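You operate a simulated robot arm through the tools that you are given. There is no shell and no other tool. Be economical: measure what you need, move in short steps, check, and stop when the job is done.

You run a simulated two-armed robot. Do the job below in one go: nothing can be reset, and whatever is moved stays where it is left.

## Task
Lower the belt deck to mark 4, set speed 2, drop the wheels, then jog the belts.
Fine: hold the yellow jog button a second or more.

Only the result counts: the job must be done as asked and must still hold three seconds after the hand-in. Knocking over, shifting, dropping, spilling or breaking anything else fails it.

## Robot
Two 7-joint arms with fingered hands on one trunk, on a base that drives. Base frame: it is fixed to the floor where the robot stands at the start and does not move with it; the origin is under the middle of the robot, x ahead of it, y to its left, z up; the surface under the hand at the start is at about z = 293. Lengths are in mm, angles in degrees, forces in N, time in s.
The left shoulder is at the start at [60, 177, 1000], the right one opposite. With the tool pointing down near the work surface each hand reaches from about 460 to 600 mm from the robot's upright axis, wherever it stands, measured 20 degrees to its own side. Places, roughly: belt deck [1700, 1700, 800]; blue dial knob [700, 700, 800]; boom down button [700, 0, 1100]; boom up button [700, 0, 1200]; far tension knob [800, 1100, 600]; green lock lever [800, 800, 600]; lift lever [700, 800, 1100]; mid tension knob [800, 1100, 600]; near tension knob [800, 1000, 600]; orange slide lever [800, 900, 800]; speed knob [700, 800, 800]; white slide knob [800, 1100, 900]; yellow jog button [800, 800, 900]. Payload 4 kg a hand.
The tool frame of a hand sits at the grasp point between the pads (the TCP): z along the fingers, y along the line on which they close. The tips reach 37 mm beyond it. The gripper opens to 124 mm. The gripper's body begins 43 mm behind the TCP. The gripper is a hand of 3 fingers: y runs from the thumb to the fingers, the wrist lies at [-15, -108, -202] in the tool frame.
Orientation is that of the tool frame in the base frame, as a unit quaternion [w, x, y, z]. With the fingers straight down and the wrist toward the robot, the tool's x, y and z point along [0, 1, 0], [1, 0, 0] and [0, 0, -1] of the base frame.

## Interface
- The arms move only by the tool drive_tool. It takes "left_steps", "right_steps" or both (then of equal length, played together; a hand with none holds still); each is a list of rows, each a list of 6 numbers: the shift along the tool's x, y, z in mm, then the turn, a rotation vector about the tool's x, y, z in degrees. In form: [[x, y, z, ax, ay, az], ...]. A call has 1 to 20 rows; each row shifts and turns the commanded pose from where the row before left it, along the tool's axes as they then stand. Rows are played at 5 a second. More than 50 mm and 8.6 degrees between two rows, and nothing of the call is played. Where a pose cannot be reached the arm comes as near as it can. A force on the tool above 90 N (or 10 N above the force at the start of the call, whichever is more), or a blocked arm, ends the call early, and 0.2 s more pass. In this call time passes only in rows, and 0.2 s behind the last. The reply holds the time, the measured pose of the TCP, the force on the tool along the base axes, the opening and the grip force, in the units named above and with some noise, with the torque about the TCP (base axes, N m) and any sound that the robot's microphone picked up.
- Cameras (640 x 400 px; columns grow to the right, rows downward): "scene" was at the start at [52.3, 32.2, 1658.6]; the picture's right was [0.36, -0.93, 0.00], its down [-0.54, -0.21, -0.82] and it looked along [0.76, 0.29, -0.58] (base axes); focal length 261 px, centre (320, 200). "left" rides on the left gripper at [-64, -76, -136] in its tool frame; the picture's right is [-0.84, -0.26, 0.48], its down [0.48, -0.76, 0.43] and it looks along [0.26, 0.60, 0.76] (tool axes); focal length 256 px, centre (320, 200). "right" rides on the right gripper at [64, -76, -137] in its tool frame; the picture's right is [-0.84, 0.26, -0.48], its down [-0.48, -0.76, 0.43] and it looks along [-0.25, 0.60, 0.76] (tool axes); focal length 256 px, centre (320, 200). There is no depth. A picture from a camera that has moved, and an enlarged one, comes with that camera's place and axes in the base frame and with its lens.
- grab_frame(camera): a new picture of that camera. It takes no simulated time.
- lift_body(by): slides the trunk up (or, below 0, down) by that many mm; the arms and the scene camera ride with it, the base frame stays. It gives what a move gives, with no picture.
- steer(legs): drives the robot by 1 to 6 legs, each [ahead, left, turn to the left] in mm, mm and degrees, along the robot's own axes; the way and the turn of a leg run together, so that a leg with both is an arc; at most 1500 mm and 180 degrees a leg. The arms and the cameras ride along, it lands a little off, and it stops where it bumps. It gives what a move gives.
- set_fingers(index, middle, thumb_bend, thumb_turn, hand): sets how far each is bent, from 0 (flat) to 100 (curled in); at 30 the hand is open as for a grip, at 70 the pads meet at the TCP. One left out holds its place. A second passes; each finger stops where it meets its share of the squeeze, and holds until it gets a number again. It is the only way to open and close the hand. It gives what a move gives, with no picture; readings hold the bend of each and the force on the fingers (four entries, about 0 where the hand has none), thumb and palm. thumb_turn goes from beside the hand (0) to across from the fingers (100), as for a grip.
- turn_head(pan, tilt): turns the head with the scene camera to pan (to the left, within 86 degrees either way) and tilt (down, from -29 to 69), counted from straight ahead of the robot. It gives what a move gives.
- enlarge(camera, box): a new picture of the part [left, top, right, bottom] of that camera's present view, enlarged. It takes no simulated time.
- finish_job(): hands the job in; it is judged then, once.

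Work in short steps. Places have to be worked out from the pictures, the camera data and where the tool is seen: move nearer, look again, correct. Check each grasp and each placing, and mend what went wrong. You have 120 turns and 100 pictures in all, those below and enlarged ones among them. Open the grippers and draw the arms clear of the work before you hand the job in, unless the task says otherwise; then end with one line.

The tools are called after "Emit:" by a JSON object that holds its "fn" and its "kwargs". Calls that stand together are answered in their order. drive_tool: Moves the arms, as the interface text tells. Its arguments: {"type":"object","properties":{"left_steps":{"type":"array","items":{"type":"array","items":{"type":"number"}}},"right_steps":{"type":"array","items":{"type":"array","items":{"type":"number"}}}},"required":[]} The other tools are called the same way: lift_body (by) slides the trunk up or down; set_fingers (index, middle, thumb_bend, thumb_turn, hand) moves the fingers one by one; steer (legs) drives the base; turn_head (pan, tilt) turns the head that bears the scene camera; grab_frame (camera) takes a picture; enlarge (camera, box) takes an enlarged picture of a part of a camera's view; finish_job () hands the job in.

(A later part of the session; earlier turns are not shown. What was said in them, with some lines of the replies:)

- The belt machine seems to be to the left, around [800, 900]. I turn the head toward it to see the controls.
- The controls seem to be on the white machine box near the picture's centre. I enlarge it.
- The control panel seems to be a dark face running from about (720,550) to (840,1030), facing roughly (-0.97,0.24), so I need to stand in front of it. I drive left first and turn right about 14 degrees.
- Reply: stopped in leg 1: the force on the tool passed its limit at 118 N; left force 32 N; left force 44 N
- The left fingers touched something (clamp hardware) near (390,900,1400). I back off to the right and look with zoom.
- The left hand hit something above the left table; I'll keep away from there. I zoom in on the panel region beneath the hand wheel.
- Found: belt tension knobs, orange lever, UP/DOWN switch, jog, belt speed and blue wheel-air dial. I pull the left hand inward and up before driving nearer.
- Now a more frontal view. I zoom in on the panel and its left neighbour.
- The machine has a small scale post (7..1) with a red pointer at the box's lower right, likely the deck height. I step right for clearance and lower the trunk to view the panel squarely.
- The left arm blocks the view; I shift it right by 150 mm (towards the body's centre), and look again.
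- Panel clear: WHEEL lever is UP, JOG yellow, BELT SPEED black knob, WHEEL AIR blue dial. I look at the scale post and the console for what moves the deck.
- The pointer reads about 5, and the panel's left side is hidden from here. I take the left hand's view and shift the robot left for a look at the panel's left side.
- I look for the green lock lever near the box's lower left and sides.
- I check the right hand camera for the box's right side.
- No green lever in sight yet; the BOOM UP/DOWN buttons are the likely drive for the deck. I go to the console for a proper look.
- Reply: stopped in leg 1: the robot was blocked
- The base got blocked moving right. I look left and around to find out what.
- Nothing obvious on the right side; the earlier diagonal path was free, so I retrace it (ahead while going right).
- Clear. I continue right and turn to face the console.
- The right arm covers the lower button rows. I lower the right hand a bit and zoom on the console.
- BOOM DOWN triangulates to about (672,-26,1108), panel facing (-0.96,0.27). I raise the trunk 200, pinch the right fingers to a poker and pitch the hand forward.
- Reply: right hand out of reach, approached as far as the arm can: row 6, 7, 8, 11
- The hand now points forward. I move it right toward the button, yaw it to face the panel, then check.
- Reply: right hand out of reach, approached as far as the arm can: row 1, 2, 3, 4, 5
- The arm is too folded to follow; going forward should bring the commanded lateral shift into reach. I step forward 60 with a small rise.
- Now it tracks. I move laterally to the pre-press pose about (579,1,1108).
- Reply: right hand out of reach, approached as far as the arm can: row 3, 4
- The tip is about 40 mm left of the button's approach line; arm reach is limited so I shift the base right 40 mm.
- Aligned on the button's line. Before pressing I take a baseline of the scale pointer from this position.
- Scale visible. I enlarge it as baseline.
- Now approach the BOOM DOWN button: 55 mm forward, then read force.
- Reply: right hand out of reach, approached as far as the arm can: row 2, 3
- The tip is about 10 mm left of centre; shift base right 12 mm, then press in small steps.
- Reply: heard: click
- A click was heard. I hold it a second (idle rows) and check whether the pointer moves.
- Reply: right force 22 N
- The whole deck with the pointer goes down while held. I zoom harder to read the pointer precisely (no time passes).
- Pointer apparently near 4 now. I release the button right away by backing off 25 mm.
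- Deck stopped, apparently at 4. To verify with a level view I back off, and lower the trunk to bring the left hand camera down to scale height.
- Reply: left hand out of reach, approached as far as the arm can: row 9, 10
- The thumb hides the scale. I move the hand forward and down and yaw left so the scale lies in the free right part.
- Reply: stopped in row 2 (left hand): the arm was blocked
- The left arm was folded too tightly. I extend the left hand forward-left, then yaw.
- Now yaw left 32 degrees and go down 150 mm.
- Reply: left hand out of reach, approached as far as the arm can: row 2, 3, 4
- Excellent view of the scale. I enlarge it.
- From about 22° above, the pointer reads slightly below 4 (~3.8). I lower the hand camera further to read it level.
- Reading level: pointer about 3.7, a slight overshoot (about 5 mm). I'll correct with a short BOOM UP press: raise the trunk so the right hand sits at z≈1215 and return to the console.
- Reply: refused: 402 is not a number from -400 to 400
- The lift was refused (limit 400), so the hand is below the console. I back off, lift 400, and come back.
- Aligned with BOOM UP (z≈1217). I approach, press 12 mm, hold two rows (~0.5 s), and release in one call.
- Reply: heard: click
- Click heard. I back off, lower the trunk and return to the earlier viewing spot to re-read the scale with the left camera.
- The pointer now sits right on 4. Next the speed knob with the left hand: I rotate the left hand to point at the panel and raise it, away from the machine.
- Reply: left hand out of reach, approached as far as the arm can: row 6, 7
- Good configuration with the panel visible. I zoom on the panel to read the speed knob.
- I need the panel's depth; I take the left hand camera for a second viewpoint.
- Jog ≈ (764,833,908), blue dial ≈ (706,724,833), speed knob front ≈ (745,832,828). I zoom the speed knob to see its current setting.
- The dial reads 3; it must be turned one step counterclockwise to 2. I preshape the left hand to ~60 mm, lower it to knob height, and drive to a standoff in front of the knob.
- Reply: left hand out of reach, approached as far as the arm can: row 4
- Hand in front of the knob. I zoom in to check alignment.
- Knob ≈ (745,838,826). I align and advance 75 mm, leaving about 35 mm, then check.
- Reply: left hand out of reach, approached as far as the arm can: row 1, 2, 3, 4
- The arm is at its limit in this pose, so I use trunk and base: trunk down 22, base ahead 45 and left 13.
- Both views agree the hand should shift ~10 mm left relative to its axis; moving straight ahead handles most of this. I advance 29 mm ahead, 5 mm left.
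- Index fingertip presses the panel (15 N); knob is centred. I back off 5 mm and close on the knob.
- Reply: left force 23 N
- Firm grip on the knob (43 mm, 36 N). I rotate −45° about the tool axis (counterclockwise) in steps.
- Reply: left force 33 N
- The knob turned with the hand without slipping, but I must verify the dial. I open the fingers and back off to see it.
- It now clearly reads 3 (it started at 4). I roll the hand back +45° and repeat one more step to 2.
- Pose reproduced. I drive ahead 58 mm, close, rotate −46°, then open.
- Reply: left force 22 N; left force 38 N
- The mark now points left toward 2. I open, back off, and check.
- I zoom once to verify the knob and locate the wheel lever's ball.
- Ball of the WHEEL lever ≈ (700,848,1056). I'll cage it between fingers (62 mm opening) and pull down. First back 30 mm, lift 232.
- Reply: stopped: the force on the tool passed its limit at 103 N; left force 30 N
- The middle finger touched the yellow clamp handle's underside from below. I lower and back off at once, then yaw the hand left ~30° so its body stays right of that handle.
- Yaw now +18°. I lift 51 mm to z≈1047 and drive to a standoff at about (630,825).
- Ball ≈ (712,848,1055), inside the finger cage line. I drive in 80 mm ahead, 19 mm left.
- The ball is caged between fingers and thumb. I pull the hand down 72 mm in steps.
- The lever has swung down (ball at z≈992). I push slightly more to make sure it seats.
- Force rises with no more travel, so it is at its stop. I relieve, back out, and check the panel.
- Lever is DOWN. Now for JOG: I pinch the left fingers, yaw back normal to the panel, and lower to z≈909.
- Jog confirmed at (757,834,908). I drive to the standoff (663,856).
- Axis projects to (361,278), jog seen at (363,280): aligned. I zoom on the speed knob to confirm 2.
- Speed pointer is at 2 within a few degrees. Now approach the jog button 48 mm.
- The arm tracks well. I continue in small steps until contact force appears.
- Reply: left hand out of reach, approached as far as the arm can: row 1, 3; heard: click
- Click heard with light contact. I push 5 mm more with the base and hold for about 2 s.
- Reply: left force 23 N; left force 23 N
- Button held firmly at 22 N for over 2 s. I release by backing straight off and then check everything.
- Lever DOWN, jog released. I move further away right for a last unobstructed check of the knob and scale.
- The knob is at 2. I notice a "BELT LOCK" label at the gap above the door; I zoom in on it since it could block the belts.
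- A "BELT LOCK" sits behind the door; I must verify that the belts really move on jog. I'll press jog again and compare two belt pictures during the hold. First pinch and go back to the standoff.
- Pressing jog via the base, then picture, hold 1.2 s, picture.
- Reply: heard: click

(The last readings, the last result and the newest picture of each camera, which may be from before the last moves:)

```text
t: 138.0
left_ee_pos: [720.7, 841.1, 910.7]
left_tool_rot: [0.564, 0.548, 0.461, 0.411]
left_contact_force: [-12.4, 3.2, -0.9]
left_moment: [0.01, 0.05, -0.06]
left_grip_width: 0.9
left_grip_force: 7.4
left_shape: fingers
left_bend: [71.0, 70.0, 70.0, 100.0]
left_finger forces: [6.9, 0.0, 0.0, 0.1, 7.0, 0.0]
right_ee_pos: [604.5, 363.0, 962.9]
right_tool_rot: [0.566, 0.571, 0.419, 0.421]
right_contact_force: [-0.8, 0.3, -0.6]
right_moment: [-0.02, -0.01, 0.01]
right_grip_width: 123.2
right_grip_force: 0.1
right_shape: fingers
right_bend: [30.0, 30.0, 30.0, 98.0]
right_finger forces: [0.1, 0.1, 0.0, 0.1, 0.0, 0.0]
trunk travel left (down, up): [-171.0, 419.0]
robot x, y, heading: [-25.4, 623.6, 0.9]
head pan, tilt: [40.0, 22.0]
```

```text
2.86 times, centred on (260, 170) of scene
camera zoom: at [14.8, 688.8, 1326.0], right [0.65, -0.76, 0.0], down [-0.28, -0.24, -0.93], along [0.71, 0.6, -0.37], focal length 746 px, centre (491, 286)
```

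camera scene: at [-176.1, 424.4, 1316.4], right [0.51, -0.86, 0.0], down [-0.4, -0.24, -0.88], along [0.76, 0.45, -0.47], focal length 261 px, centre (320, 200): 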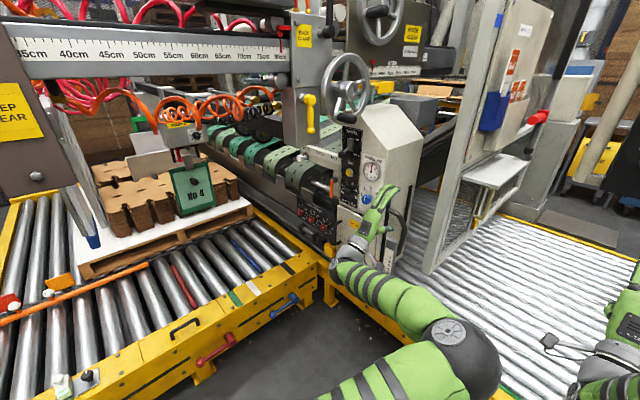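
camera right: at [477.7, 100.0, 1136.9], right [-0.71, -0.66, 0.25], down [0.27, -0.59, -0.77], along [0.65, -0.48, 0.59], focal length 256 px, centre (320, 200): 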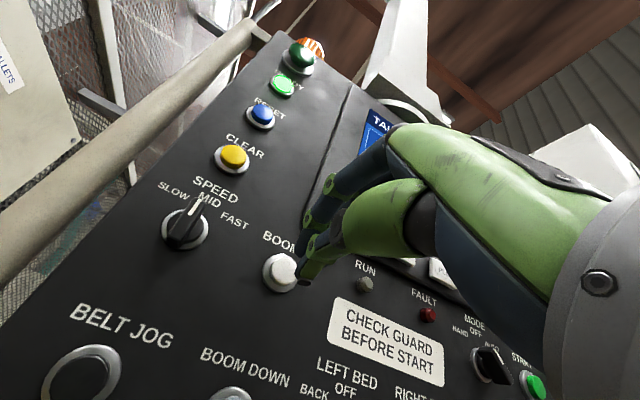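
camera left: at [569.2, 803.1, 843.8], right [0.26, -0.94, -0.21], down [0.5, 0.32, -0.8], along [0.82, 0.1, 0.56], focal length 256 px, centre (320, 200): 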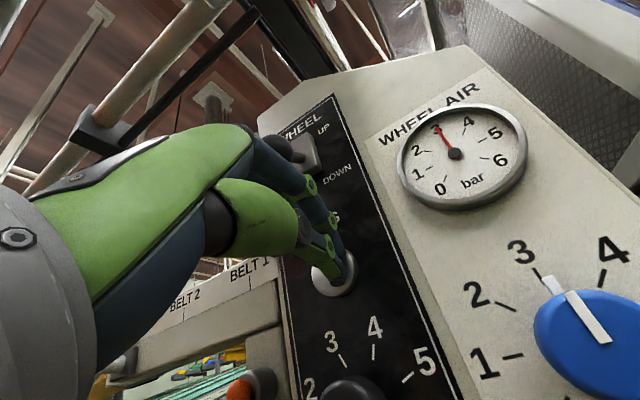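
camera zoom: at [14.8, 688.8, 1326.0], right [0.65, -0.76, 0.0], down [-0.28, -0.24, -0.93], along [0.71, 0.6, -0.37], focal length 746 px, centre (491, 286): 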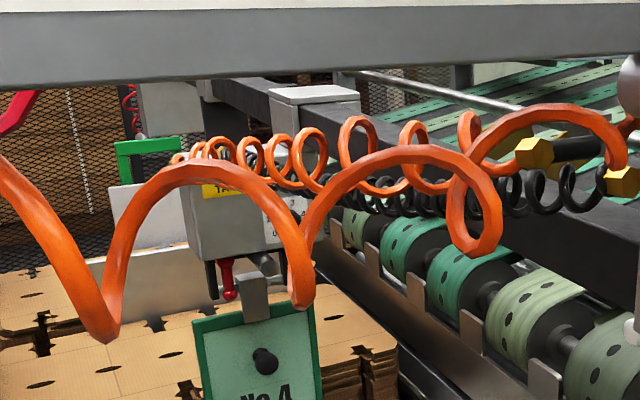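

The belt hole pattern shifted between the two pictures, so the belts do run. I release, back away, and open the hand.

Emit:
{"fn": "steer", "kwargs": {"legs": [[-100, 20, 0], [-100, -60, 0], [0, -150, 0]]}}

Emit:
{"fn": "set_fingers", "kwargs": {"hand": "left", "index": 30, "middle": 30, "thumb_bend": 30}}

Emit:
{"fn": "turn_head", "kwargs": {"pan": 30, "tilt": 28}}

Emit:
{"fn": "enlarge", "kwargs": {"camera": "scene", "box": [320, 120, 450, 320]}}

```text
t: 140.9
left_ee_pos: [526.7, 649.8, 911.2]
left_tool_rot: [0.564, 0.548, 0.461, 0.411]
left_contact_force: [0.0, 0.4, -0.4]
left_moment: [0.0, 0.03, 0.0]
left_grip_width: 1.7
left_grip_force: 0.0
left_shape: fingers
left_bend: [70.0, 70.0, 70.0, 100.0]
left_finger forces: [0.1, 0.1, 0.0, 0.0, 0.0, 0.0]
right_ee_pos: [409.3, 171.0, 961.7]
right_tool_rot: [0.567, 0.572, 0.419, 0.42]
right_contact_force: [-0.6, -0.3, -0.3]
right_moment: [0.0, 0.01, 0.03]
right_grip_width: 123.3
right_grip_force: 0.1
right_shape: fingers
right_bend: [30.0, 30.0, 30.0, 98.0]
right_finger forces: [0.0, 0.0, 0.0, 0.1, 0.1, 0.0]
trunk travel left (down, up): [-171.0, 419.0]
robot x, y, heading: [-220.8, 437.6, 0.1]
head pan, tilt: [40.0, 22.0]
```

```text
t: 141.9
left_ee_pos: [526.0, 649.3, 911.1]
left_tool_rot: [0.564, 0.549, 0.46, 0.41]
left_contact_force: [0.1, -0.3, -0.3]
left_moment: [0.0, -0.01, 0.0]
left_grip_width: 123.3
left_grip_force: 0.1
left_shape: fingers
left_bend: [30.0, 30.0, 30.0, 98.0]
left_finger forces: [0.0, 0.0, 0.1, 0.0, 0.0, 0.0]
right_ee_pos: [409.8, 170.5, 963.0]
right_tool_rot: [0.567, 0.572, 0.418, 0.42]
right_contact_force: [-0.3, 0.3, -0.7]
right_moment: [-0.02, 0.02, 0.03]
right_grip_width: 123.3
right_grip_force: 0.1
right_shape: fingers
right_bend: [30.0, 30.0, 30.0, 98.0]
right_finger forces: [0.0, 0.0, 0.0, 0.0, 0.0, 0.1]
trunk travel left (down, up): [-171.0, 419.0]
robot x, y, heading: [-220.1, 438.2, 0.3]
head pan, tilt: [40.0, 22.0]
```

```text
t: 142.6
left_ee_pos: [526.9, 650.0, 910.5]
left_tool_rot: [0.564, 0.549, 0.46, 0.41]
left_contact_force: [0.4, -0.9, 0.4]
left_moment: [0.0, -0.03, 0.01]
left_grip_width: 123.3
left_grip_force: 0.0
left_shape: fingers
left_bend: [30.0, 30.0, 30.0, 98.0]
left_finger forces: [0.0, 0.1, 0.1, 0.0, 0.1, 0.0]
right_ee_pos: [410.0, 171.8, 963.8]
right_tool_rot: [0.566, 0.573, 0.418, 0.421]
right_contact_force: [0.5, -0.2, -0.5]
right_moment: [-0.03, -0.01, -0.01]
right_grip_width: 123.5
right_grip_force: 0.2
right_shape: fingers
right_bend: [30.0, 30.0, 30.0, 98.0]
right_finger forces: [0.0, 0.0, 0.0, 0.0, 0.0, 0.1]
trunk travel left (down, up): [-171.0, 419.0]
robot x, y, heading: [-218.9, 438.7, 0.5]
head pan, tilt: [30.0, 28.0]
```

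```text
2.00 times, centred on (385, 220) of scene
camera zoom: at [-171.1, 485.5, 1316.3], right [0.51, -0.86, 0.0], down [-0.41, -0.24, -0.88], along [0.76, 0.45, -0.47], focal length 522 px, centre (190, 160)
```

zoom: 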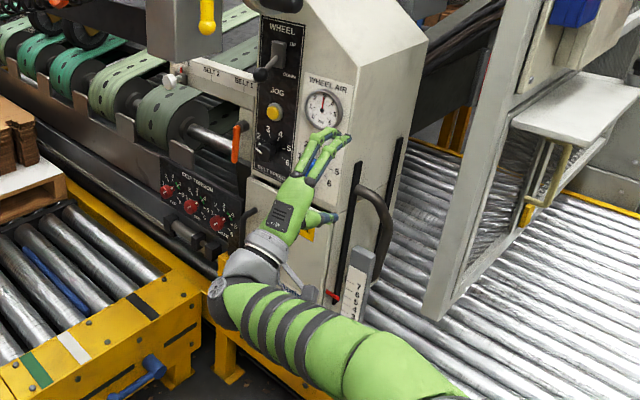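

All states hold: deck at 4, speed 2, wheels down, belts jogged, and the arms are clear. I hand in.

Emit:
{"fn": "finish_job", "kwargs": {}}

```text
The job is handed in.
```

The job is handed in: the belt deck is at mark 4, the speed is at 2, the wheels are down, and I jogged the belts twice, holding the yellow button over a second each time. I overshot the deck to about 3.7 and brought it back with a short BOOM UP press. The left hand also bumped the machine twice: once near the tray, and once on the underside of the yellow clamp handle at about 100 N. I saw nothing shifted.
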